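You operate a simulated robot arm through the tools that you are given. There is no shell and no other tool. Be economical: measure what you need, move in short steps, check, and stop when the job is done.

You run a simulated robot arm. Do the job below in one go: nothing can be reset, and whatever is moved stays where it is left.

JOB
Light lamp 2 of the test box with the white switch module.
Fine: the box is on, switch it off first; click the module into slot 2 before switching on again; flip its rocker on; leave the other modules and the rest.

Only the result counts: the job must be done as asked and must still hold three seconds after the hand-in. Knocking over, shifting, dropping, spilling or breaking anything else fails it.

ROBOT AND FRAMES
A 7-joint arm with a two-finger gripper, hanging from a carriage that runs on a rail from [-72.3, -0.5] to [175.7, 1.3] (x, y) and turns from -6.72 to 5.288 rad about z. Base frame: it is fixed where the carriage stands at the start and does not move with it; the origin is on the floor, on the carriage's upright axis, x ahead of it, y to its left, z up; the surface under the hand at the start is at about z = 80. Units: cm, rad, N and s.
With the tool pointing down near the work surface it reaches from about 34 to 76 cm from the robot's upright axis, wherever it stands. Its first joint turns from -2.496 to 2.496 rad. Places, roughly: black cover [125, -50, 75]; black dial knob [120, -80, 80]; black dial module [125, -50, 75]; black indicator module [125, -50, 75]; black module rocker [140, -60, 100]; black switch module, gold switch module, grey swit [125, -75, 100]; blue plate button [60, -30, 80]; frame of the test box [90, -40, 90]; gold cover [125, -50, 75]; gold module rocker [100, -60, 100]; green tone button [40, -30, 80]; grey blank module [125, -50, 75]; grey frame [125, -50, 75]; grey module rocker [140, -60, 100]; left thumb screw [120, -40, 90]; light box switch [50, -30, 80]. Payload 1.37 kg.
The tool frame sits at the grasp point between the pads (the TCP): z along the fingers, y along the line on which they close. The tips reach 1.6 cm beyond it. The gripper opens to 9.2 cm. The gripper's body begins 7.4 cm behind the TCP.
Orientation is that of the tool frame in the base frame, as a unit quaternion [w, x, y, z]. With the fingers straight down and closing along the base's y, the tool's x points along the base's -x, its y along +y and its z along -z.

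CONTROLS
- The arm moves only by the tool play_rows. Its argument "deltas" is a list that holds one entry, the list of rows, each a list of 7 numbers: the closure, from 0 (fully open) to 1 (shut), then the shift along the base's x, y, z in cm, then the turn, a rotation vector about the base's x, y, z in rad. In form: [[[fingers, dx, dy, dz, ax, ay, az], ...]]. A call has 1 to 20 rows; each row shifts and turns the commanded pose from where the row before left it. Each row takes 0.2 s and may step no farther than 5 cm and 0.15 rad from the row before; otherwise, or with a gripper value out of range, the whole call is refused. A pose out of reach is approached as far as the arm can. The call stops where the force on the tool passes 40 N (or 10 N more than at its start, if that is more) or the arm is blocked; 0.2 s more then pass. Each finger halts on what it meets, pressing with about 26 N; the grip force reading is that of the motor and also rises with nothing between the fingers. The clock runs only during rows and for 0.2 s after the last one: add rows that do not move to give the fingers time. It gives the time, the measured TCP pose, the force on the tool (base axes), the opening and the grip force at its end, in the units of the frame above (readings bear some noise), with the torque about the TCP (base axes, N m) and any sound that the robot's microphone picked up.
- Cameras (640 x 400 px; columns grow to the right, rows downward): "scene" is now at [27.95, -4.74, 174.49]; the picture's right is [-0.72, -0.69, 0.00], its down [-0.57, 0.59, -0.56] and it looks along [0.39, -0.41, -0.83] (base axes); focal length 255 px, centre (320, 200). "wrist" rides on the gripper at [7.1, 1.9, -11.1] in the tool frame; the picture's right is [-0.26, 0.97, 0.00], its down [-0.78, -0.21, -0.59] and it looks along [-0.57, -0.15, 0.81] (tool axes); focal length 280 px, centre (320, 200). There is no depth. A picture from a camera that has moved, and an enlarged one, comes with that camera's place and axes in the base frame and with its lens. The place of the scene camera against the robot may be out by one fixed shift of up to 1.2 cm in any direction.
- snapshot(camera): a new picture of that camera. It takes no simulated time.
- lift_body(by): slides the trunk up (or, below 0, down) by that many cm; the arm and the scene camera ride with it, the base frame stays. It gives what a move gives, with no picture.
- drive_base(legs): drives the robot by 1 to 6 legs, each [ahead, left, turn to the left] in cm, cm and rad, along the robot's own axes; the way and the turn of a leg run together, so that a leg with both is an arc; at most 150 cm and 3.142 rad a leg. The arm and the cameras ride along, it lands a little off, and it stops where it bumps. It keeps to its track: a leg is cut to what the track allows. It gives what a move gives.
- turn_head(pan, tilt): turns the head with the scene camera to pan (to the left, within 2.705 rad either way) and tilt (down, from -0.506 to 1.204), counted from straight ahead of the robot. It gives what a move gives.
- close_up(camera, box): a new picture of the part [left, top, right, bottom] of that camera's present view, enlarged. It takes no simulated time.
- finish_job(): hands the job in; it is judged then, once.

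Work in short steps. Places have to be worked out from the pictures, the camera data and where the tool is seen: move nearer, look again, correct. Check each grasp and each placing, and mend what went wrong. You have 120 turns and 98 pictures in all, those below and enlarged ones among them. Open the gripper and draw the arm clear of the work before you hand the job in, unless the task says otherwise; then end with one line.

The tools are called after "Emit:" as a command line: name --argument value ..., lists and objects as JSON in quotes. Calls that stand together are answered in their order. play_rows: Moves the arm, as the interface text tells. Its arguments: {"type":"object","properties":{"deltas":{"type":"array"}},"required":["deltas"]} The other tools are called the same way: lift_body (by) slides the trunk up or down; drive_base (legs) drives the base; turn_head (pan, tilt) turns the head that bears the scene camera; snapshot (camera) takes a picture; close_up (camera, box) takes an enlarged picture of a part of a camera's view; finish_job () hands the job in.

At the start:

```text
clock: 0.0
tool_pos: [65.76, -45.23, 133.59]
tool_rot: [0.0, 0.0, 1.0, 0.0]
wrist_force: [0.7, -0.4, -0.2]
torque: [0.01, -0.01, -0.01]
width: 9.2
grasp_force: 0.1
trunk travel left (down, up): [-40.7, 17.4]
robot x, y, heading: [-0.05, -0.48, -0.001]
head pan, tilt: [-0.803, 0.972]
```

scene: 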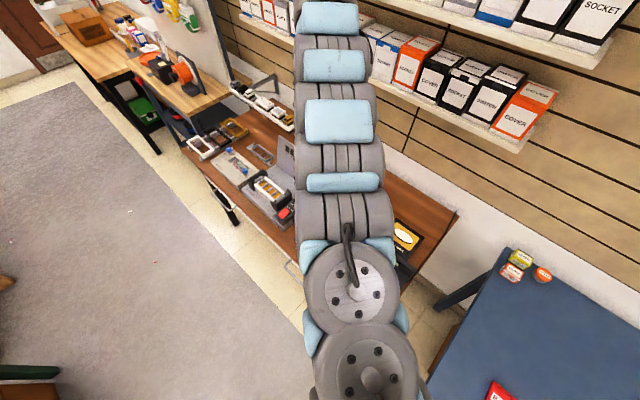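
wrist: 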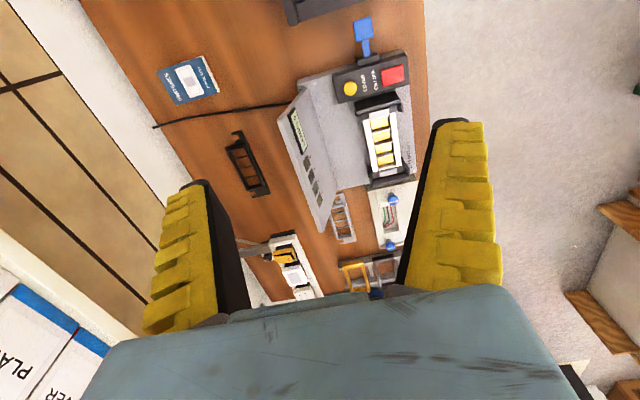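

The start views show a bench with a test box (yellow/red buttons, four slots), a rack of modules and frames. I take enlarged views to identify the parts.

Emit:
close_up --camera "wrist" --box '[260, 0, 450, 120]'

Emit:
close_up --camera "wrist" --box '[230, 100, 450, 300]'

Emit:
close_up --camera "scene" --box '[170, 70, 330, 250]'

```text
3.33 times, centred on (355, 60) of wrist
camera zoom: at [58.71, -43.36, 144.75], right [0.26, 0.97, 0.0], down [0.78, -0.21, 0.59], along [0.57, -0.15, -0.81], focal length 935 px, centre (203, 667)
```

zoom: 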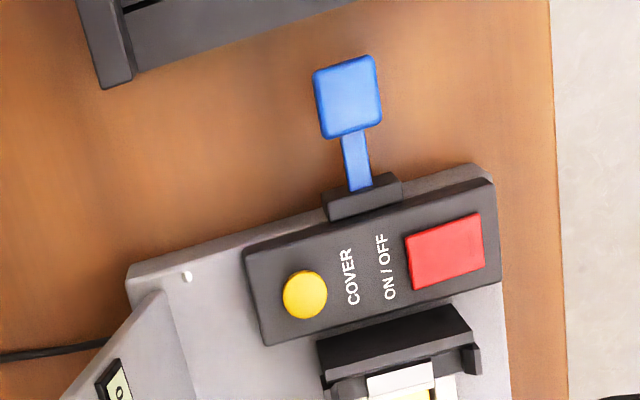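

```text
2.00 times, centred on (340, 200) of wrist
camera zoom: at [58.71, -43.36, 144.75], right [0.26, 0.97, 0.0], down [0.78, -0.21, 0.59], along [0.57, -0.15, -0.81], focal length 561 px, centre (280, 200)
```

zoom: 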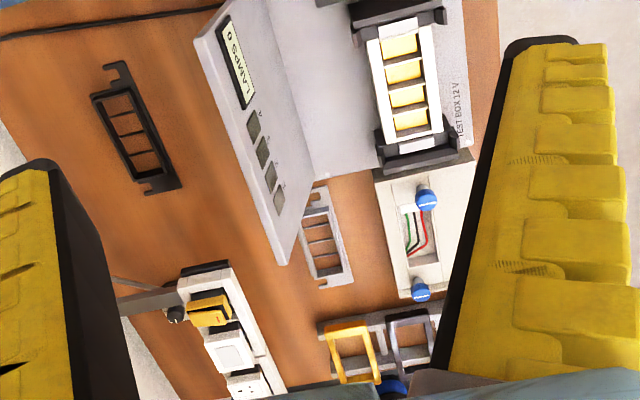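

```text
2.22 times, centred on (250, 160) of scene
camera zoom: at [27.95, -4.74, 174.49], right [-0.72, -0.69, 0.0], down [-0.57, 0.59, -0.56], along [0.39, -0.41, -0.83], focal length 566 px, centre (476, 289)
```

zoom: 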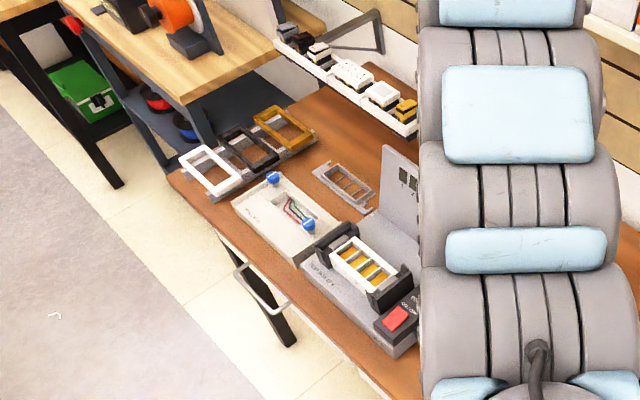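

The box is about [85, -36], the module shelf around [110, -66, 100]. I drive along the rail to get closer and look at the shelf and box.

Emit:
drive_base --legs '[[35, 0, 0]]'

Emit:
snapshot --camera "wrist"

Emit:
snapshot --camera "scene"

```text
clock: 2.2
tool_pos: [99.74, -45.44, 133.63]
tool_rot: [0.0, 0.005, 1.0, 0.0]
wrist_force: [-0.6, 0.8, 0.0]
torque: [0.0, -0.01, 0.0]
width: 9.19
grasp_force: 0.1
trunk travel left (down, up): [-40.7, 17.4]
robot x, y, heading: [34.2, 0.43, -0.01]
head pan, tilt: [-0.803, 0.972]
```

```text
92 pictures are left
camera wrist: at [92.74, -43.59, 144.75], right [0.27, 0.96, 0.0], down [0.78, -0.22, 0.59], along [0.57, -0.16, -0.81], focal length 280 px, centre (320, 200)
```

wrist: 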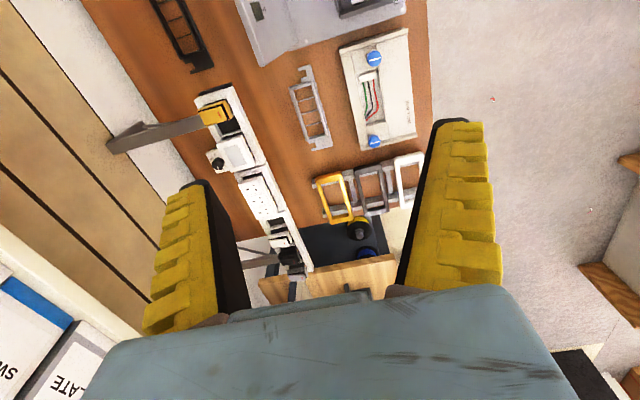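

```text
91 pictures are left
camera scene: at [62.3, -4.7, 174.49], right [-0.72, -0.69, 0.0], down [-0.57, 0.6, -0.56], along [0.39, -0.41, -0.83], focal length 255 px, centre (320, 200)
```

scene: 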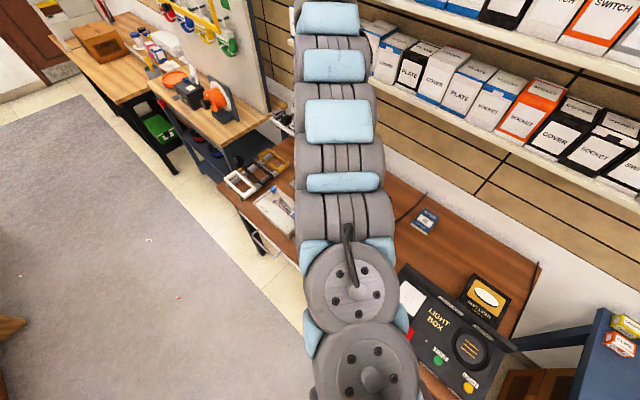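

Close look at the shelf's modules from here.

Emit:
close_up --camera "wrist" --box '[180, 80, 330, 280]'

Emit:
close_up --camera "scene" --box '[220, 90, 300, 240]'

```text
2.00 times, centred on (255, 180) of wrist
camera zoom: at [92.74, -43.59, 144.75], right [0.27, 0.96, 0.0], down [0.78, -0.22, 0.59], along [0.57, -0.16, -0.81], focal length 561 px, centre (450, 240)
```

zoom: 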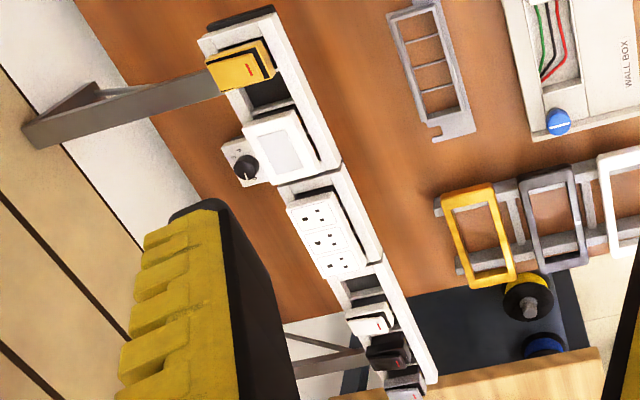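

```text
2.67 times, centred on (260, 165) of scene
camera zoom: at [62.3, -4.7, 174.49], right [-0.72, -0.69, 0.0], down [-0.57, 0.6, -0.56], along [0.39, -0.41, -0.83], focal length 679 px, centre (480, 293)
```

zoom: 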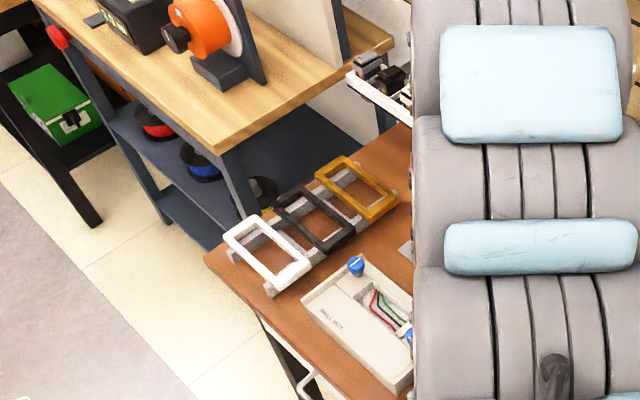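

The white switch module is third from the far end of the shelf, near [131, -63, 101]; the box's red button near [74, -33]. I'll park the carriage at x≈95 so both are in reach, pulling the tool back first so it stays over the bench.

Emit:
play_rows --deltas '[[[0, -5, 0, 0, 0, 0, 0], [0, -5, 0, 0, 0, 0, 0], [0, -5, 0, 0, 0, 0, 0], [0, -5, 0, 0, 0, 0, 0], [0, -5, 0, 0, 0, 0, 0], [0, -5, 0, 0, 0, 0, 0], [0, -5, 0, 0, 0, 0, 0]]]'

Emit:
drive_base --legs '[[30, 0, 0]]'

Emit:
play_rows --deltas '[[[0, -5, 0, 0, 0, 0, 0], [0, -5, 0, 0, 0, 0, 0], [0, -5, 0, 0, 0, 0, 0], [0, -5, 0, 0, 0, 0, 0], [0, -5, 0, 0, 0, 0, 0], [0, -5, 0, 0, 0, 0, 0], [0, -5, 0, 0, 0, 0, 0]]]'

Emit:
drive_base --legs '[[32, 0, 0]]'

Emit:
snapshot --camera "wrist"

Emit:
snapshot --camera "scene"

```text
clock: 3.9
tool_pos: [72.91, -53.31, 131.42]
tool_rot: [-0.004, 0.004, 1.0, 0.002]
wrist_force: [-0.2, -1.1, 0.3]
torque: [-0.05, 0.0, 0.01]
width: 9.17
grasp_force: 0.0
out of reach, approached as far as the arm can: row 2, 3, 4, 5, 6, 7
trunk travel left (down, up): [-40.7, 17.4]
robot x, y, heading: [34.53, 0.42, -0.006]
head pan, tilt: [-0.803, 0.972]
```

```text
clock: 5.9
tool_pos: [103.12, -53.17, 131.21]
tool_rot: [-0.004, 0.004, 1.0, 0.003]
wrist_force: [0.3, -0.2, 0.0]
torque: [-0.02, -0.03, -0.02]
width: 9.18
grasp_force: 0.1
trunk travel left (down, up): [-40.7, 17.4]
robot x, y, heading: [64.91, 0.23, -0.004]
head pan, tilt: [-0.803, 0.972]
```

```text
clock: 7.5
tool_pos: [68.7, -59.64, 131.56]
tool_rot: [-0.003, 0.002, 1.0, 0.003]
wrist_force: [0.4, 1.1, 0.3]
torque: [-0.01, 0.04, 0.01]
width: 9.18
grasp_force: 0.1
out of reach, approached as far as the arm can: row 1, 2, 3, 4, 5
trunk travel left (down, up): [-40.7, 17.4]
robot x, y, heading: [64.47, 0.67, -0.01]
head pan, tilt: [-0.803, 0.972]
```

```text
clock: 9.7
tool_pos: [101.44, -59.36, 131.48]
tool_rot: [-0.003, 0.001, 1.0, 0.003]
wrist_force: [-0.2, -1.0, -0.2]
torque: [-0.01, -0.01, 0.01]
width: 9.17
grasp_force: 0.2
trunk travel left (down, up): [-40.7, 17.4]
robot x, y, heading: [97.26, 0.89, -0.003]
head pan, tilt: [-0.803, 0.972]
```

```text
88 pictures are left
camera wrist: at [94.52, -57.47, 142.59], right [0.26, 0.96, 0.0], down [0.78, -0.22, 0.58], along [0.56, -0.15, -0.81], focal length 280 px, centre (320, 200)
```

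wrist: 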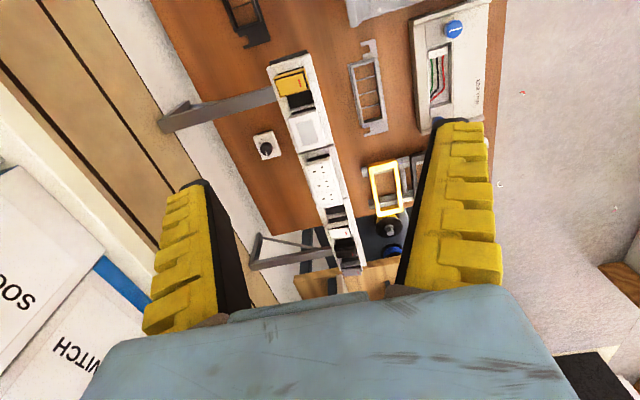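

```text
87 pictures are left
camera scene: at [125.05, -4.08, 174.49], right [-0.72, -0.69, 0.0], down [-0.57, 0.6, -0.56], along [0.39, -0.41, -0.83], focal length 255 px, centre (320, 200)
```

scene: 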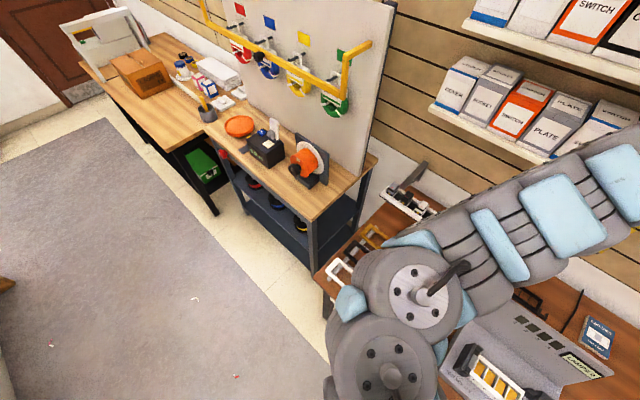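

Carriage is at x≈97. Next I move the tool to view the test box from nearby.

Emit:
play_rows --deltas '[[[0, 0, 2, -4, 0, 0, 0], [0, -4.5, 2, -2, 0, 0, 0], [0, -4.5, 2, -2, 0, 0, 0], [0, -4.5, 2, -2, 0, 0, 0], [0, -4.5, 2, -2, 0, 0, 0], [0, -4.5, 2, -2, 0, 0, 0], [0, -4.5, 2, -2, 0, 0, 0], [0, -4.5, 2, 0, 0, 0, 0], [0, -4, 2, 0, 0, 0, 0], [0, 0, 0, 0, 0, 0, 0]]]'

Emit:
snapshot --camera "wrist"

Emit:
snapshot --camera "scene"

```text
refused: row 2 steps farther than a row can; nothing moved
```

```text
86 pictures are left
camera wrist: at [94.52, -57.47, 142.59], right [0.26, 0.96, 0.0], down [0.78, -0.22, 0.58], along [0.56, -0.15, -0.81], focal length 280 px, centre (320, 200)
```

wrist: 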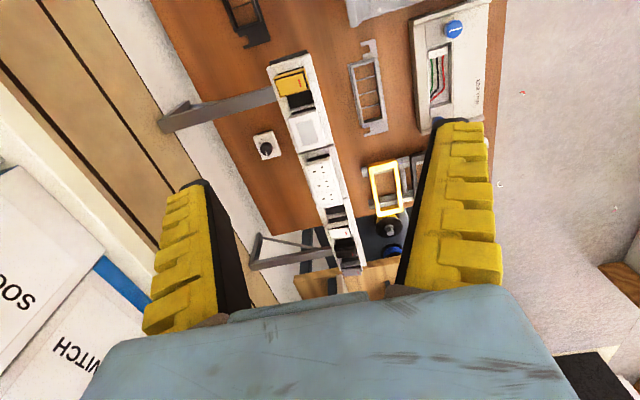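

```text
85 pictures are left
camera scene: at [125.05, -4.08, 174.49], right [-0.72, -0.69, 0.0], down [-0.57, 0.6, -0.56], along [0.39, -0.41, -0.83], focal length 255 px, centre (320, 200)
```

scene: 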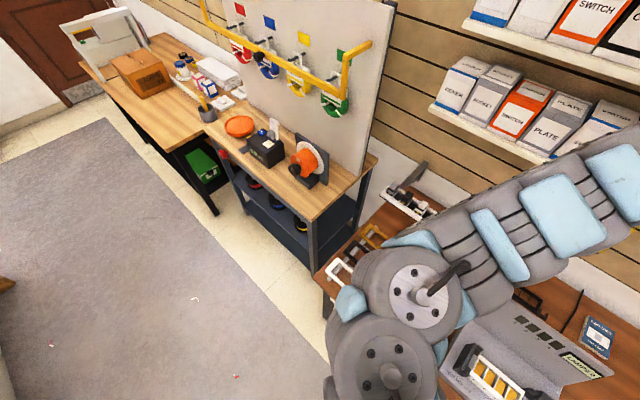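

Steps must be shorter than 5 cm in length; I resend with smaller ones.

Emit:
play_rows --deltas '[[[0, 0, 2, -4, 0, 0, 0], [0, -4, 2, -1.8, 0, 0, 0], [0, -4, 2, -1.8, 0, 0, 0], [0, -4, 2, -1.8, 0, 0, 0], [0, -4, 2, -1.8, 0, 0, 0], [0, -4, 2, -1.8, 0, 0, 0], [0, -4, 2, -1.8, 0, 0, 0], [0, -4, 2, 0, 0, 0, 0], [0, -4, 2, 0, 0, 0, 0], [0, -4, 2, 0, 0, 0, 0], [0, 0, 0, 0, 0, 0, 0]]]'

Emit:
snapshot --camera "wrist"

```text
clock: 12.1
tool_pos: [86.71, -55.8, 131.66]
tool_rot: [-0.004, 0.001, 1.0, 0.001]
wrist_force: [-0.2, 0.0, 1.0]
torque: [0.01, -0.02, 0.0]
width: 9.19
grasp_force: 0.1
out of reach, approached as far as the arm can: row 1, 2, 3, 4, 5, 6, 7, 8
trunk travel left (down, up): [-40.7, 17.4]
robot x, y, heading: [97.12, 0.78, -0.003]
head pan, tilt: [-0.803, 0.972]
```

```text
84 pictures are left
camera wrist: at [79.87, -53.9, 142.87], right [0.26, 0.96, 0.0], down [0.78, -0.21, 0.58], along [0.56, -0.15, -0.81], focal length 280 px, centre (320, 200)
```

wrist: 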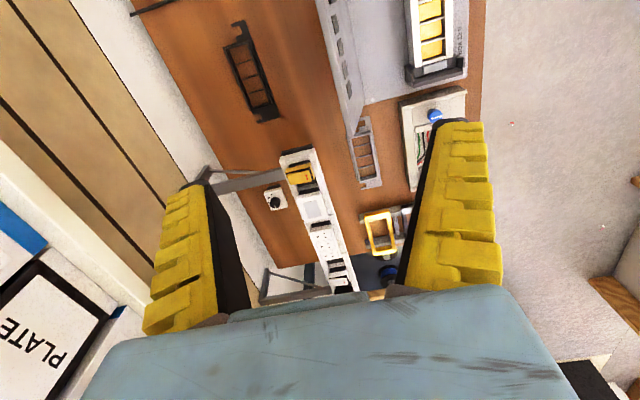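

The arm lagged; I test a pure downward move to see what the commanded pose is.

Emit:
play_rows --deltas '[[[0, 0, 0, -4, 0, 0, 0], [0, 0, 0, -4, 0, 0, 0], [0, 0, 0, -4, 0, 0, 0], [0, 0, 0, 0, 0, 0, 0]]]'

```text
clock: 13.1
tool_pos: [84.92, -58.5, 120.72]
tool_rot: [-0.004, 0.002, 1.0, 0.003]
wrist_force: [-0.7, -0.5, -0.4]
torque: [0.0, 0.01, -0.01]
width: 9.2
grasp_force: 0.1
out of reach, approached as far as the arm can: row 1
trunk travel left (down, up): [-40.7, 17.4]
robot x, y, heading: [97.43, 0.86, -0.002]
head pan, tilt: [-0.803, 0.972]
```

Inner reach shrinks as the tool goes lower relative to the trunk, so I raise the trunk and then head to the box.

Emit:
lift_body --by 16

Emit:
play_rows --deltas '[[[0, 0, 0, -4, 0, 0, 0], [0, 0, 0, -4, 0, 0, 0], [0, 0, 0, -4, 0, 0, 0], [0, 0, 0, -4, 0, 0, 0], [0, -3, 3, -2, 0, 0, 0], [0, -3, 3, -2, 0, 0, 0], [0, -3, 3, 0, 0, 0, 0], [0, -3, 3, 0, 0, 0, 0], [0, -3, 3, 0, 0, 0, 0], [0, -3, 3, 0, 0, 0, 0], [0, 0, 0, 0, 0, 0, 0]]]'

Emit:
snapshot --camera "wrist"

```text
clock: 14.9
tool_pos: [84.96, -58.3, 136.81]
tool_rot: [-0.003, 0.001, 1.0, 0.003]
wrist_force: [-0.3, 0.7, 0.0]
torque: [-0.04, 0.02, -0.03]
width: 9.2
grasp_force: 0.1
trunk travel left (down, up): [-56.7, 1.4]
robot x, y, heading: [97.3, 0.65, -0.006]
head pan, tilt: [-0.803, 0.972]
```

```text
clock: 17.3
tool_pos: [66.63, -40.91, 116.57]
tool_rot: [-0.003, 0.001, 1.0, 0.001]
wrist_force: [0.6, 0.2, -0.2]
torque: [-0.01, 0.0, 0.0]
width: 9.19
grasp_force: 0.1
out of reach, approached as far as the arm can: row 9
trunk travel left (down, up): [-56.7, 1.4]
robot x, y, heading: [97.1, 0.85, -0.002]
head pan, tilt: [-0.803, 0.972]
```

```text
83 pictures are left
camera wrist: at [59.67, -39.06, 127.73], right [0.26, 0.96, 0.0], down [0.78, -0.22, 0.58], along [0.56, -0.15, -0.81], focal length 280 px, centre (320, 200)
```

wrist: 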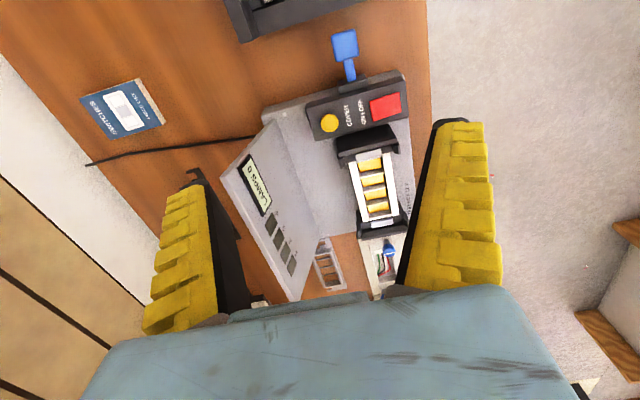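

Good view of the box; enlarging it.

Emit:
close_up --camera "wrist" --box '[300, 60, 430, 150]'

Emit:
close_up --camera "wrist" --box '[220, 120, 420, 300]'

Emit:
turn_head --pan -1.5 --tilt 1.1

Emit:
snapshot --camera "scene"

```text
4.44 times, centred on (365, 105) of wrist
camera zoom: at [59.67, -39.06, 127.73], right [0.26, 0.96, 0.0], down [0.78, -0.22, 0.58], along [0.56, -0.15, -0.81], focal length 1246 px, centre (120, 622)
```

zoom: 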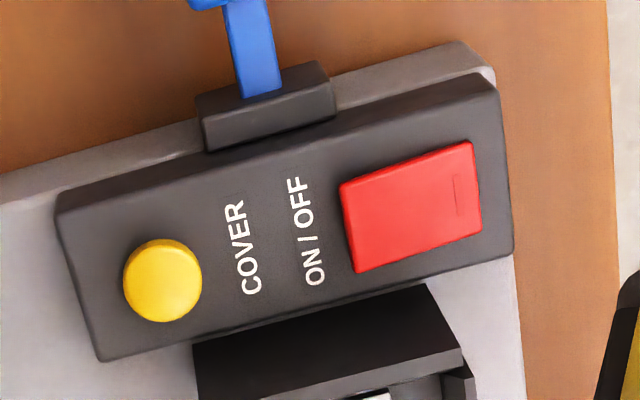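

```text
2.22 times, centred on (320, 210) of wrist
camera zoom: at [59.67, -39.06, 127.73], right [0.26, 0.96, 0.0], down [0.78, -0.22, 0.58], along [0.56, -0.15, -0.81], focal length 623 px, centre (320, 178)
```

zoom: 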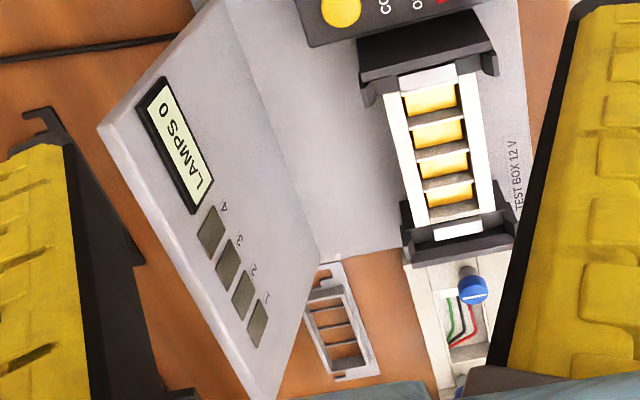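

```text
clock: 18.4
tool_pos: [66.73, -40.94, 116.6]
tool_rot: [-0.002, 0.001, 1.0, 0.002]
wrist_force: [0.4, -0.9, 0.2]
torque: [-0.05, -0.01, 0.03]
width: 9.17
grasp_force: 0.0
trunk travel left (down, up): [-56.7, 1.4]
robot x, y, heading: [97.07, 0.28, -0.002]
head pan, tilt: [-1.499, 1.1]
```

```text
80 pictures are left
camera scene: at [120.55, -5.24, 189.64], right [-1.0, -0.07, 0.0], down [-0.06, 0.89, -0.45], along [0.03, -0.45, -0.89], focal length 255 px, centre (320, 200)
```

scene: 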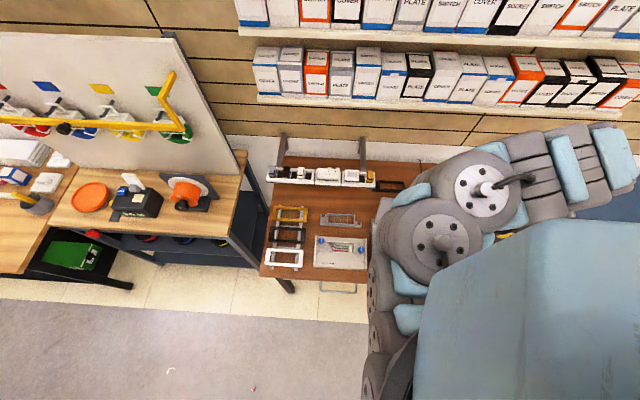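

Lamp order on the panel: 1 is on the far (+x) side, 4 near the buttons. Red button triangulates to about [72.7, -33.9, 91]. I shut the gripper and move above it.

Emit:
play_rows --deltas '[[[1, 2, 2.5, -1, 0, 0, 0], [1, 2, 2.5, -3, 0, 0, 0], [1, 2, 2, -3, 0, 0, 0], [1, 0, 0, -3, 0, 0, 0], [1, 0, 0, -3, 0, 0, 0], [1, 0, 0, 0, 0, 0, 0]]]'

Emit:
snapshot --camera "wrist"

```text
clock: 19.8
tool_pos: [69.45, -37.19, 104.33]
tool_rot: [-0.003, 0.0, 1.0, 0.002]
wrist_force: [0.2, -0.1, -0.8]
torque: [0.02, -0.02, -0.02]
width: 0.0
grasp_force: 26.4
out of reach, approached as far as the arm can: row 1, 2, 3
trunk travel left (down, up): [-56.7, 1.4]
robot x, y, heading: [96.92, 0.64, -0.002]
head pan, tilt: [-1.499, 1.1]
```

```text
79 pictures are left
camera wrist: at [62.43, -35.28, 115.47], right [0.26, 0.96, 0.0], down [0.78, -0.22, 0.58], along [0.56, -0.15, -0.81], focal length 280 px, centre (320, 200)
```

wrist: 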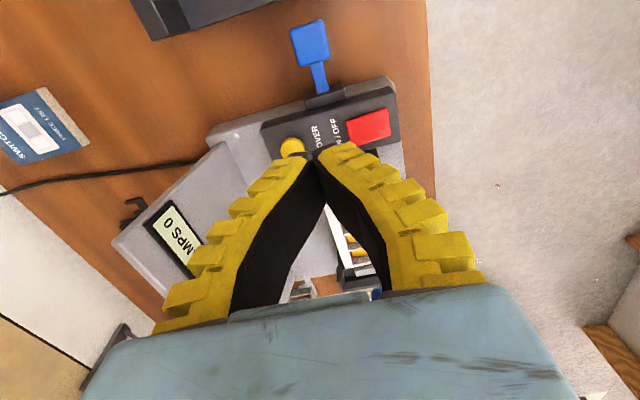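

Three views agree on the button at about [72.9, -33.6, 91]. I shift over it while descending.

Emit:
play_rows --deltas '[[[1, 0, 0, -3, 0, 0, 0], [1, 1.7, 1.8, -2, 0, 0, 0], [1, 1.7, 1.8, 0, 0, 0, 0], [1, 0, 0, 0, 0, 0, 0]]]'

Emit:
close_up --camera "wrist" --box '[220, 50, 420, 200]'

```text
clock: 20.8
tool_pos: [72.72, -33.62, 99.25]
tool_rot: [-0.003, 0.0, 1.0, 0.002]
wrist_force: [-0.5, -0.6, -0.1]
torque: [0.0, 0.05, -0.01]
width: 0.0
grasp_force: 25.6
trunk travel left (down, up): [-56.7, 1.4]
robot x, y, heading: [96.65, 0.81, -0.0]
head pan, tilt: [-1.499, 1.1]
```

```text
2.67 times, centred on (320, 125) of wrist
camera zoom: at [65.71, -31.75, 110.42], right [0.26, 0.96, 0.0], down [0.78, -0.22, 0.58], along [0.56, -0.15, -0.81], focal length 748 px, centre (320, 400)
```

zoom: 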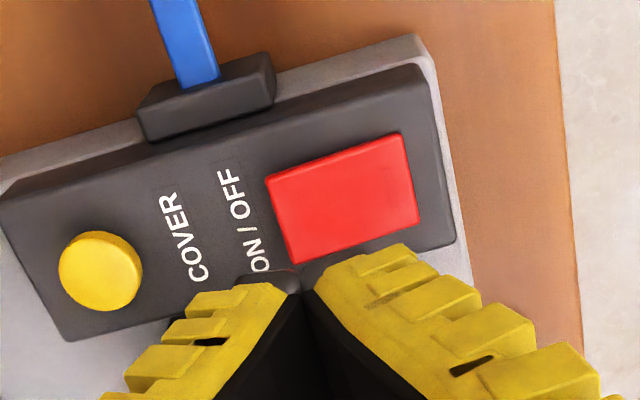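

Aligned within half a cm. I descend in fine steps until contact.

Emit:
play_rows --deltas '[[[1, 0.3, 0.5, -2, 0, 0, 0], [1, 0, 0, -2, 0, 0, 0], [1, 0, 0, -1, 0, 0, 0], [1, 0, 0, -0.4, 0, 0, 0], [1, 0, 0, -0.4, 0, 0, 0], [1, 0, 0, -0.4, 0, 0, 0], [1, 0, 0, 0, 0, 0, 0]]]'

Emit:
snapshot --camera "wrist"

```text
clock: 22.4
tool_pos: [73.24, -33.0, 93.03]
tool_rot: [-0.003, 0.001, 1.0, 0.002]
wrist_force: [-0.7, -0.4, -0.6]
torque: [0.01, 0.02, 0.02]
width: 0.0
grasp_force: 25.8
trunk travel left (down, up): [-56.7, 1.4]
robot x, y, heading: [96.85, 0.42, -0.003]
head pan, tilt: [-1.499, 1.1]
```

```text
77 pictures are left
camera wrist: at [66.24, -31.1, 104.13], right [0.26, 0.96, 0.0], down [0.78, -0.22, 0.58], along [0.56, -0.15, -0.81], focal length 280 px, centre (320, 200)
```

wrist: 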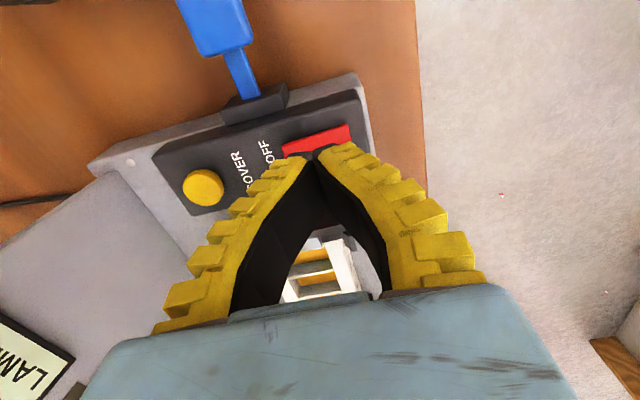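

No contact yet (tip z≈91.4). I go on down slowly, watching force and sound.

Emit:
play_rows --deltas '[[[1, 0, 0, -0.4, 0, 0, 0], [1, 0, 0, -0.4, 0, 0, 0], [1, 0, 0, -0.4, 0, 0, 0], [1, 0, 0, -0.4, 0, 0, 0], [1, 0, 0, 0, 0, 0, 0]]]'

```text
clock: 23.6
tool_pos: [73.18, -33.03, 91.41]
tool_rot: [-0.004, 0.001, 1.0, 0.003]
wrist_force: [-0.5, 0.1, -0.4]
torque: [-0.03, 0.0, -0.01]
width: 0.03
grasp_force: 26.1
trunk travel left (down, up): [-56.7, 1.4]
robot x, y, heading: [96.94, 0.48, -0.001]
head pan, tilt: [-1.499, 1.1]
```

Emit:
close_up --camera "wrist" --box '[220, 80, 420, 205]'

```text
3.20 times, centred on (320, 142) of wrist
camera zoom: at [66.33, -31.11, 102.51], right [0.26, 0.96, 0.0], down [0.78, -0.22, 0.58], along [0.56, -0.15, -0.81], focal length 897 px, centre (320, 384)
```

zoom: 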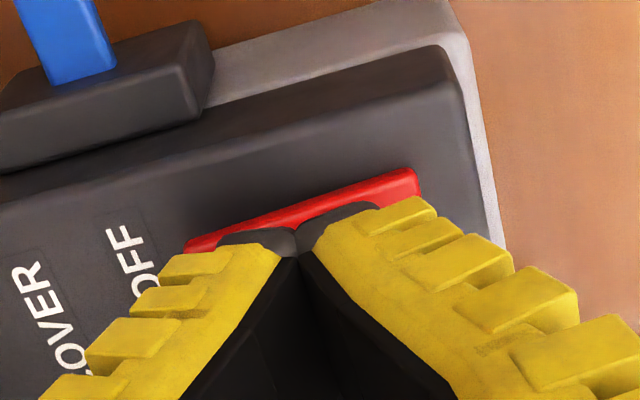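

The button top is a bit lower (z≈88) and its centre near x=74. I nudge +x and continue down.

Emit:
play_rows --deltas '[[[1, 0.7, -0.2, -0.3, 0, 0, 0], [1, 0, 0, -0.4, 0, 0, 0], [1, 0, 0, -0.4, 0, 0, 0], [1, 0, 0, -0.3, 0, 0, 0], [1, 0, 0, -0.3, 0, 0, 0], [1, 0, 0, -0.3, 0, 0, 0], [1, 0, 0, 0, 0, 0, 0]]]'

```text
clock: 25.2
tool_pos: [73.86, -33.34, 89.39]
tool_rot: [-0.003, 0.001, 1.0, 0.002]
wrist_force: [0.3, 0.6, 0.6]
torque: [0.01, -0.04, 0.03]
width: 0.01
grasp_force: 26.0
trunk travel left (down, up): [-56.7, 1.4]
robot x, y, heading: [97.13, 0.53, -0.002]
head pan, tilt: [-1.499, 1.1]
```

Emit:
play_rows --deltas '[[[1, 0, 0, -0.25, 0, 0, 0], [1, 0, 0, -0.25, 0, 0, 0], [1, 0, 0, -0.25, 0, 0, 0], [1, 0, 0, 0, 0, 0, 0]]]'

Emit:
close_up --camera "wrist" --box '[220, 80, 420, 205]'

```text
clock: 26.1
tool_pos: [73.84, -33.4, 88.89]
tool_rot: [-0.004, 0.001, 1.0, 0.001]
wrist_force: [4.7, 4.9, 37.7]
torque: [0.09, -0.18, -0.08]
width: 0.61
grasp_force: 28.0
trunk travel left (down, up): [-56.7, 1.4]
robot x, y, heading: [97.4, 0.99, 0.001]
head pan, tilt: [-1.499, 1.1]
stopped in row 4: the force on the tool passed its limit at 41 N (the readings are from after the stop); the commanded pose is now the measured one
```

```text
3.20 times, centred on (320, 142) of wrist
camera zoom: at [66.9, -31.51, 99.94], right [0.26, 0.96, 0.0], down [0.78, -0.21, 0.58], along [0.56, -0.15, -0.81], focal length 897 px, centre (320, 384)
```

zoom: 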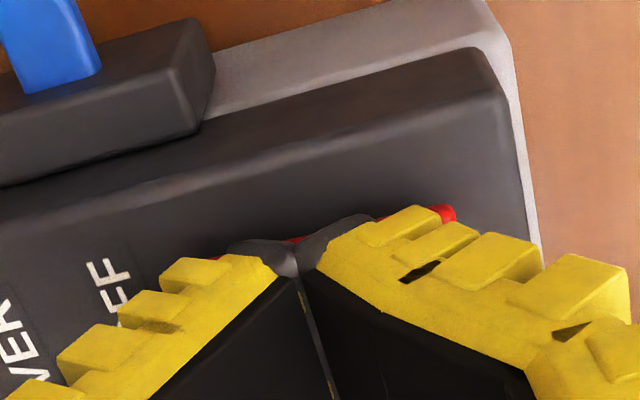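

Contact with 38 N on the button. I lift and look whether the state (slot lights, display) changed.

Emit:
play_rows --deltas '[[[1, 0, 0, 1, 0, 0, 0], [1, 0, 0, 3, 0, 0, 0], [1, 0, 0, 4, 0, 0, 0], [1, -3, 0, 4, 0, 0, 0], [1, -4, 0, 2, 0, 0, 0], [1, 0, 0, 0, 0, 0, 0]]]'

Emit:
snapshot --camera "wrist"

```text
clock: 27.5
tool_pos: [66.91, -33.36, 102.81]
tool_rot: [-0.004, 0.0, 1.0, 0.002]
wrist_force: [-0.5, -0.6, 0.6]
torque: [0.0, 0.01, -0.01]
width: 0.0
grasp_force: 27.8
trunk travel left (down, up): [-56.7, 1.4]
robot x, y, heading: [96.85, 0.5, -0.001]
head pan, tilt: [-1.499, 1.1]
```

```text
74 pictures are left
camera wrist: at [59.98, -31.41, 113.89], right [0.26, 0.96, 0.0], down [0.78, -0.22, 0.58], along [0.56, -0.15, -0.81], focal length 280 px, centre (320, 200)
```

wrist: 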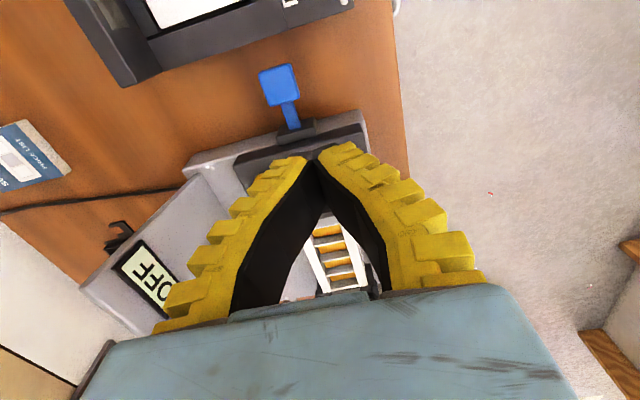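

The display now reads OFF. Next I open the fingers and hover so the frame's slots are visible closely.

Emit:
play_rows --deltas '[[[0, 4, -2, 2, 0, 0, 0], [0, 4, -2, 1, 0, 0, 0], [0, 1, 0, 0, 0, 0, 0], [0, 0, 0, 0, 0, 0, 0]]]'

Emit:
snapshot --camera "wrist"

```text
clock: 28.5
tool_pos: [74.53, -38.13, 105.55]
tool_rot: [-0.003, 0.001, 1.0, 0.001]
wrist_force: [-0.5, 0.5, 0.2]
torque: [-0.02, 0.01, -0.03]
width: 9.16
grasp_force: 0.1
out of reach, approached as far as the arm can: row 2, 3
trunk travel left (down, up): [-56.7, 1.4]
robot x, y, heading: [97.38, 0.75, -0.003]
head pan, tilt: [-1.499, 1.1]
```

```text
73 pictures are left
camera wrist: at [67.55, -36.33, 116.74], right [0.26, 0.96, 0.0], down [0.78, -0.22, 0.58], along [0.56, -0.15, -0.81], focal length 280 px, centre (320, 200)
```

wrist: 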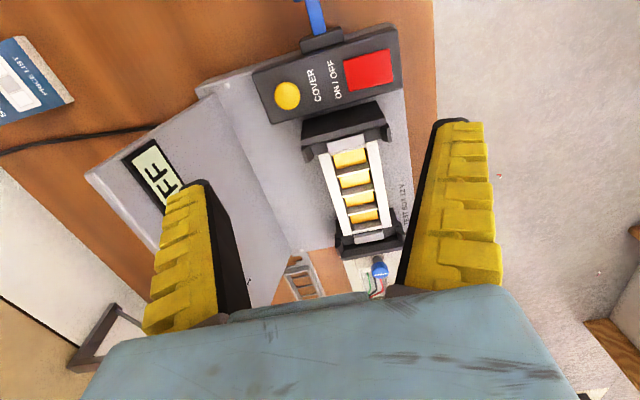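

Emit:
close_up --camera "wrist" --box '[280, 95, 440, 265]'

```text
2.35 times, centred on (360, 180) of wrist
camera zoom: at [67.55, -36.33, 116.74], right [0.26, 0.96, 0.0], down [0.78, -0.22, 0.58], along [0.56, -0.15, -0.81], focal length 660 px, centre (226, 247)
```

zoom: 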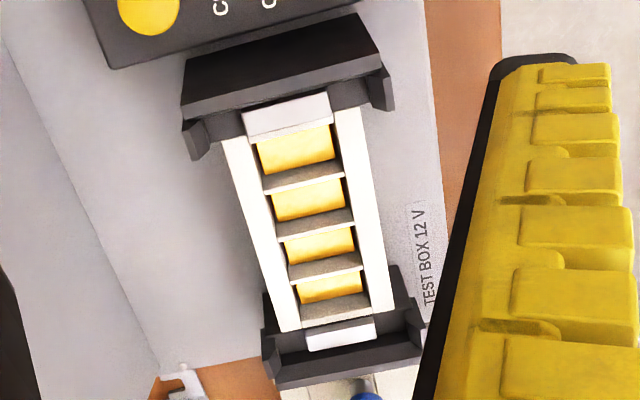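

Frame top is about z 87.5, running along x, slots centred near x = 83.6, 86.8, 89.7, 92.5 (slot 2 being second from +x), y≈-36.9. Now I go to look at the shelf's white switch module.

Emit:
play_rows --deltas '[[[0, -1, -3, 3, 0, 0, 0], [0, 0, -3, 3, 0, 0, 0], [0, 0, -3, 3, 0, 0, 0], [0, 1, -3, 3, 0, 0, 0], [0, 4, -2, 2, 0, 0, 0], [0, 4, -2, 0, 0, 0, 0], [0, 4, -2, 0, 0, 0, 0], [0, 4, -1, 0, 0, 0, 0], [0, 4, -1, 0, 0, 0, 0], [0, 4, -1, 0, 0, 0, 0], [0, 4, -1, 0, 0, 0, 0], [0, 4, 0, 0, 0, 0, 0], [0, 4, 0, 0, 0, 0, 0], [0, 4, 0, 0, 0, 0, 0], [0, 4, 0, 0, 0, 0, 0], [0, 0, 0, 0, 0, 0, 0]]]'

Emit:
snapshot --camera "wrist"

```text
clock: 31.9
tool_pos: [118.69, -60.01, 119.71]
tool_rot: [-0.004, 0.001, 1.0, 0.001]
wrist_force: [-0.8, -0.5, 0.0]
torque: [0.0, -0.01, -0.02]
width: 9.18
grasp_force: 0.0
trunk travel left (down, up): [-56.7, 1.4]
robot x, y, heading: [97.15, 0.46, -0.002]
head pan, tilt: [-1.499, 1.1]
```

```text
71 pictures are left
camera wrist: at [111.7, -58.11, 130.77], right [0.26, 0.96, 0.0], down [0.78, -0.21, 0.58], along [0.56, -0.15, -0.81], focal length 280 px, centre (320, 200)
```

wrist: 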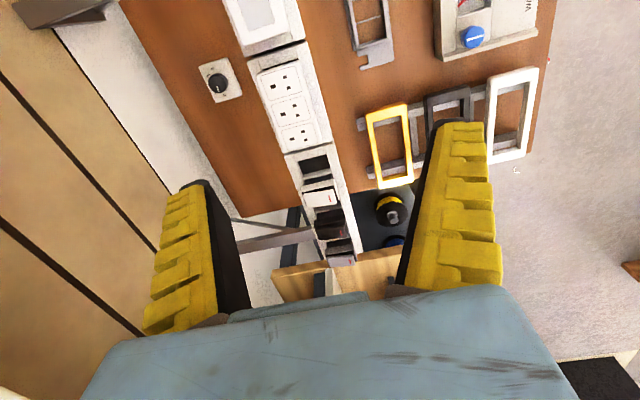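

Emit:
close_up --camera "wrist" --box '[260, 140, 380, 280]'

Emit:
close_up --camera "scene" --box '[250, 130, 400, 230]'

```text
2.86 times, centred on (320, 210) of wrist
camera zoom: at [111.7, -58.11, 130.77], right [0.26, 0.96, 0.0], down [0.78, -0.21, 0.58], along [0.56, -0.15, -0.81], focal length 801 px, centre (320, 171)
```

zoom: 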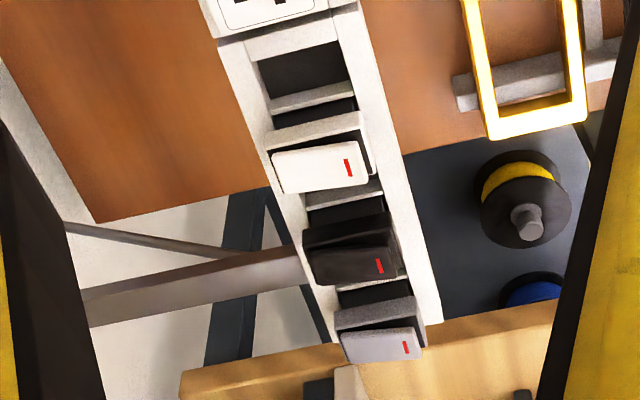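

```text
4.00 times, centred on (325, 180) of scene
camera zoom: at [120.55, -5.23, 189.64], right [-1.0, -0.07, 0.0], down [-0.06, 0.89, -0.45], along [0.03, -0.45, -0.89], focal length 1019 px, centre (300, 280)
```

zoom: 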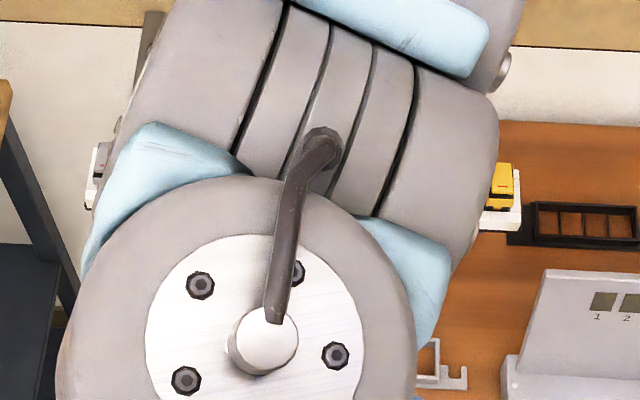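

The rail holds the white switch at about [131, -63.3, 102], empty cells on both sides. I get closer to judge its profile and height.

Emit:
play_rows --deltas '[[[0, 0, 0, -4, 0, 0, 0], [0, 2, -1, -4, 0, 0, 0], [0, 2, -1, -1, 0, 0, 0], [0, 0, 0, 0, 0, 0, 0]]]'

Emit:
close_up --camera "wrist" --box '[250, 110, 410, 250]'

```text
clock: 32.9
tool_pos: [122.66, -62.11, 110.76]
tool_rot: [-0.003, 0.002, 1.0, 0.002]
wrist_force: [-0.7, -0.2, -0.1]
torque: [0.01, -0.04, -0.01]
width: 9.19
grasp_force: 0.1
trunk travel left (down, up): [-56.7, 1.4]
robot x, y, heading: [96.87, 0.8, 0.001]
head pan, tilt: [-1.499, 1.1]
```

```text
2.86 times, centred on (330, 180) of wrist
camera zoom: at [115.68, -60.22, 121.87], right [0.26, 0.96, 0.0], down [0.78, -0.22, 0.58], along [0.56, -0.15, -0.81], focal length 801 px, centre (291, 257)
```

zoom: 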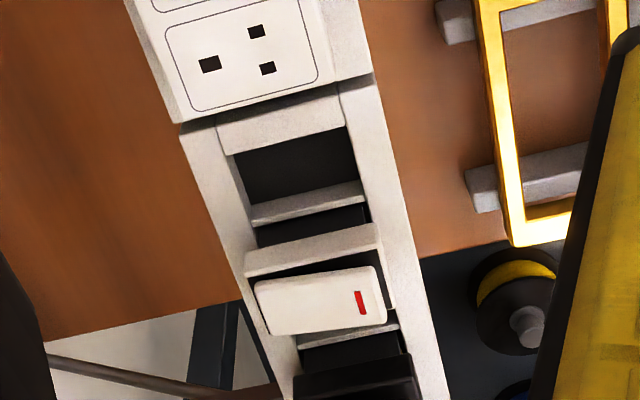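

The module centre comes out at about [131.9, -63.5], rocker top z≈101, flange width ~4.5. I move above it with fingers part-open (6.4 cm).

Emit:
play_rows --deltas '[[[0.3, 3, -0.5, 0, 0, 0, 0], [0.3, 3, -0.5, 0, 0, 0, 0], [0.3, 3.2, -0.4, -1, 0, 0, 0], [0.3, 0, 0, -2, 0, 0, 0], [0.3, 0, 0, -2, 0, 0, 0], [0.3, 0, 0, 0, 0, 0, 0]]]'

Emit:
snapshot --camera "wrist"

Emit:
close_up --camera "scene" --box '[250, 110, 410, 210]'

```text
clock: 34.3
tool_pos: [131.45, -62.08, 107.1]
tool_rot: [-0.005, 0.0, 1.0, 0.002]
wrist_force: [-0.4, 0.0, -0.2]
torque: [0.02, 0.0, -0.01]
width: 6.67
grasp_force: 1.4
out of reach, approached as far as the arm can: row 4, 5
trunk travel left (down, up): [-56.7, 1.4]
robot x, y, heading: [97.0, 0.64, 0.0]
head pan, tilt: [-1.499, 1.1]
```

```text
67 pictures are left
camera wrist: at [124.5, -60.27, 118.27], right [0.26, 0.96, 0.0], down [0.78, -0.21, 0.58], along [0.56, -0.15, -0.81], focal length 280 px, centre (320, 200)
```

wrist: 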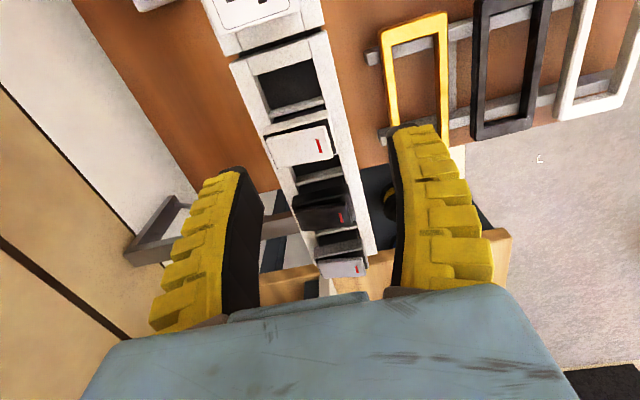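

```text
4.00 times, centred on (330, 160) of scene
camera zoom: at [120.54, -5.23, 189.64], right [-1.0, -0.07, 0.0], down [-0.06, 0.89, -0.45], along [0.03, -0.45, -0.89], focal length 1019 px, centre (280, 360)
```

zoom: 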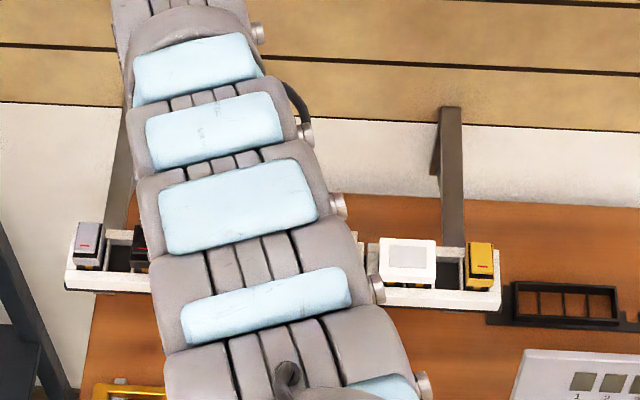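

At the reach limit here, so I raise a little, pull the tool back in x and drive the carriage 13 cm further along.

Emit:
play_rows --deltas '[[[0.3, -3, 0.5, 3, 0, 0, 0], [0.3, -4.5, 0, 0, 0, 0, 0], [0.3, -4.5, 0, 0, 0, 0, 0], [0.3, 0, 0, 0, 0, 0, 0]]]'

Emit:
drive_base --legs '[[13, 0, 0]]'

Emit:
snapshot --camera "wrist"

```text
clock: 35.3
tool_pos: [119.38, -61.82, 110.06]
tool_rot: [-0.004, 0.001, 1.0, 0.001]
wrist_force: [0.2, -0.1, -0.3]
torque: [0.01, -0.02, 0.02]
width: 6.69
grasp_force: 1.8
trunk travel left (down, up): [-56.7, 1.4]
robot x, y, heading: [97.08, 0.97, -0.001]
head pan, tilt: [-1.499, 1.1]
```

```text
clock: 36.5
tool_pos: [132.38, -61.75, 109.92]
tool_rot: [-0.005, 0.003, 1.0, 0.001]
wrist_force: [1.1, -0.1, 0.1]
torque: [0.02, 0.04, 0.01]
width: 6.68
grasp_force: 1.6
trunk travel left (down, up): [-56.7, 1.4]
robot x, y, heading: [110.29, 0.67, -0.004]
head pan, tilt: [-1.499, 1.1]
```

```text
65 pictures are left
camera wrist: at [125.4, -59.8, 121.14], right [0.26, 0.96, 0.0], down [0.78, -0.22, 0.58], along [0.56, -0.15, -0.81], focal length 280 px, centre (320, 200)
```

wrist: 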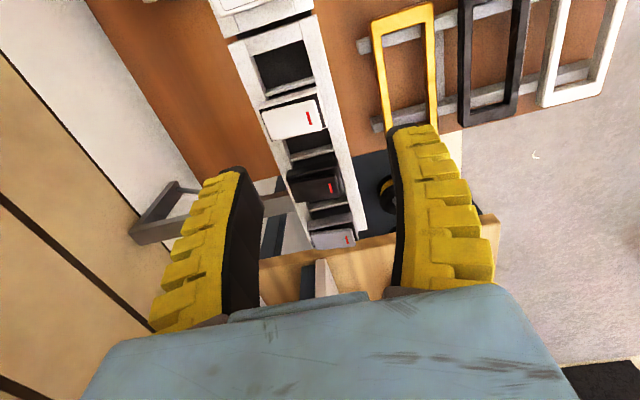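

Module centre again [131.8, -63.6]. I align over it and descend to just above.

Emit:
play_rows --deltas '[[[0.3, -0.6, -1.8, -1, 0, 0, 0], [0.3, 0, 0, -2, 0, 0, 0], [0.3, 0, 0, -2, 0, 0, 0], [0.3, 0, 0, 0, 0, 0, 0]]]'

Emit:
close_up --camera "wrist" --box '[180, 20, 420, 220]'

```text
clock: 37.5
tool_pos: [131.65, -63.39, 104.9]
tool_rot: [-0.003, 0.002, 1.0, 0.001]
wrist_force: [-0.3, 0.3, -0.1]
torque: [0.0, 0.0, 0.01]
width: 6.68
grasp_force: 1.7
trunk travel left (down, up): [-56.7, 1.4]
robot x, y, heading: [110.34, 0.51, -0.004]
head pan, tilt: [-1.499, 1.1]
```

```text
2.00 times, centred on (300, 120) of wrist
camera zoom: at [124.78, -61.57, 116.06], right [0.27, 0.96, 0.0], down [0.78, -0.22, 0.58], along [0.56, -0.15, -0.81], focal length 561 px, centre (360, 360)
```

zoom: 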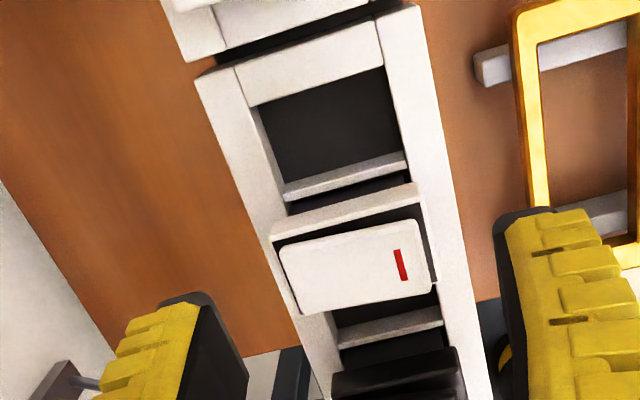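

Everything is centred within 0.3 cm. I add a small yaw and descend in fine steps beside the module, watching for contact with the rail.

Emit:
play_rows --deltas '[[[0.3, 0.25, -0.15, -1, 0, 0, 0.04], [0.3, 0, 0, -1, 0, 0, 0], [0.3, 0, 0, -0.6, 0, 0, 0], [0.3, 0, 0, -0.3, 0, 0, 0], [0.3, 0, 0, 0, 0, 0, 0]]]'

Emit:
close_up --camera "wrist" --box '[180, 20, 440, 240]'

```text
clock: 38.8
tool_pos: [132.08, -63.55, 102.16]
tool_rot: [-0.004, -0.019, 1.0, 0.001]
wrist_force: [0.6, -0.1, 0.6]
torque: [0.01, 0.02, -0.01]
width: 6.68
grasp_force: 1.3
trunk travel left (down, up): [-56.7, 1.4]
robot x, y, heading: [109.98, 0.95, -0.003]
head pan, tilt: [-1.499, 1.1]
```

```text
1.82 times, centred on (310, 130) of wrist
camera zoom: at [125.0, -61.84, 113.27], right [0.23, 0.97, 0.0], down [0.79, -0.18, 0.58], along [0.57, -0.13, -0.81], focal length 510 px, centre (338, 327)
```

zoom: 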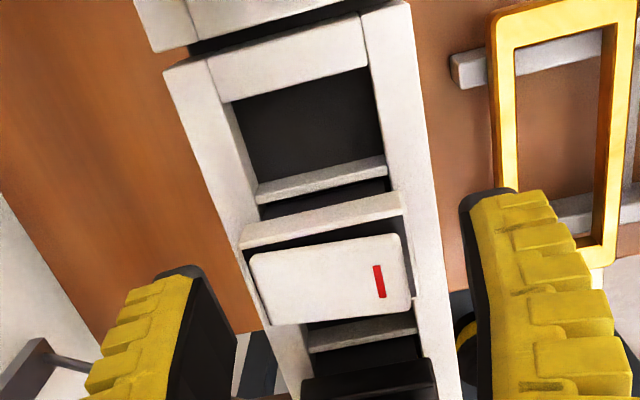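

Fingers straddle the module properly. I continue down toward the rail tops in 0.25 cm steps.

Emit:
play_rows --deltas '[[[0.3, 0, 0, -0.25, 0, 0, 0], [0.3, 0, 0, -0.25, 0, 0, 0], [0.3, 0, 0, -0.25, 0, 0, 0], [0.3, 0, 0, -0.25, 0, 0, 0], [0.3, 0, 0, 0, 0, 0, 0]]]'

Emit:
snapshot --camera "wrist"

```text
clock: 40.0
tool_pos: [131.92, -63.28, 101.72]
tool_rot: [-0.003, -0.019, 1.0, 0.002]
wrist_force: [0.4, 0.5, 0.4]
torque: [-0.01, -0.02, 0.0]
width: 6.67
grasp_force: 1.7
out of reach, approached as far as the arm can: row 2
trunk travel left (down, up): [-56.7, 1.4]
robot x, y, heading: [110.22, 0.29, -0.004]
head pan, tilt: [-1.499, 1.1]
```

```text
62 pictures are left
camera wrist: at [124.87, -61.61, 112.8], right [0.23, 0.97, 0.0], down [0.79, -0.18, 0.58], along [0.57, -0.13, -0.81], focal length 280 px, centre (320, 200)
```

wrist: 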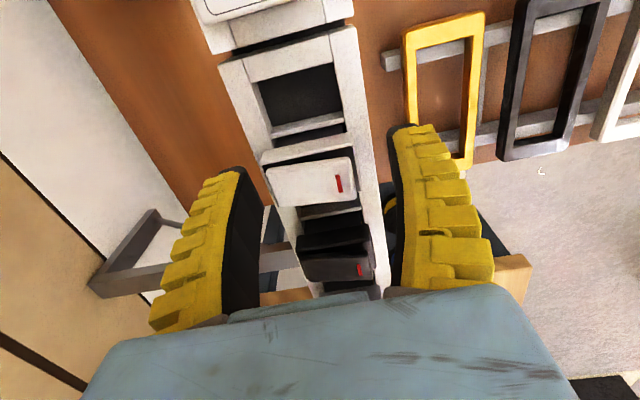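

The arm's downward reach ends here with the trunk this high. I raise the tool 10 cm and lower the trunk by 10.

Emit:
play_rows --deltas '[[[0.3, 0, 0, 3, 0, 0, 0], [0.3, 0, 0, 4, 0, 0, 0], [0.3, 0, 0, 4, 0, 0, 0], [0.3, 0, 0, 0, 0, 0, 0]]]'

Emit:
lift_body --by -10

```text
clock: 41.0
tool_pos: [131.91, -63.51, 112.61]
tool_rot: [-0.003, -0.019, 1.0, 0.001]
wrist_force: [0.1, -0.1, 0.2]
torque: [-0.04, 0.01, 0.03]
width: 6.69
grasp_force: 1.8
trunk travel left (down, up): [-56.7, 1.4]
robot x, y, heading: [110.45, 0.47, -0.002]
head pan, tilt: [-1.499, 1.1]
```

```text
clock: 42.3
tool_pos: [131.82, -63.45, 102.52]
tool_rot: [-0.004, -0.018, 1.0, 0.001]
wrist_force: [0.1, -0.7, -0.2]
torque: [0.0, -0.02, -0.03]
width: 6.66
grasp_force: 1.8
trunk travel left (down, up): [-46.7, 11.4]
robot x, y, heading: [110.46, 0.87, -0.006]
head pan, tilt: [-1.499, 1.1]
```

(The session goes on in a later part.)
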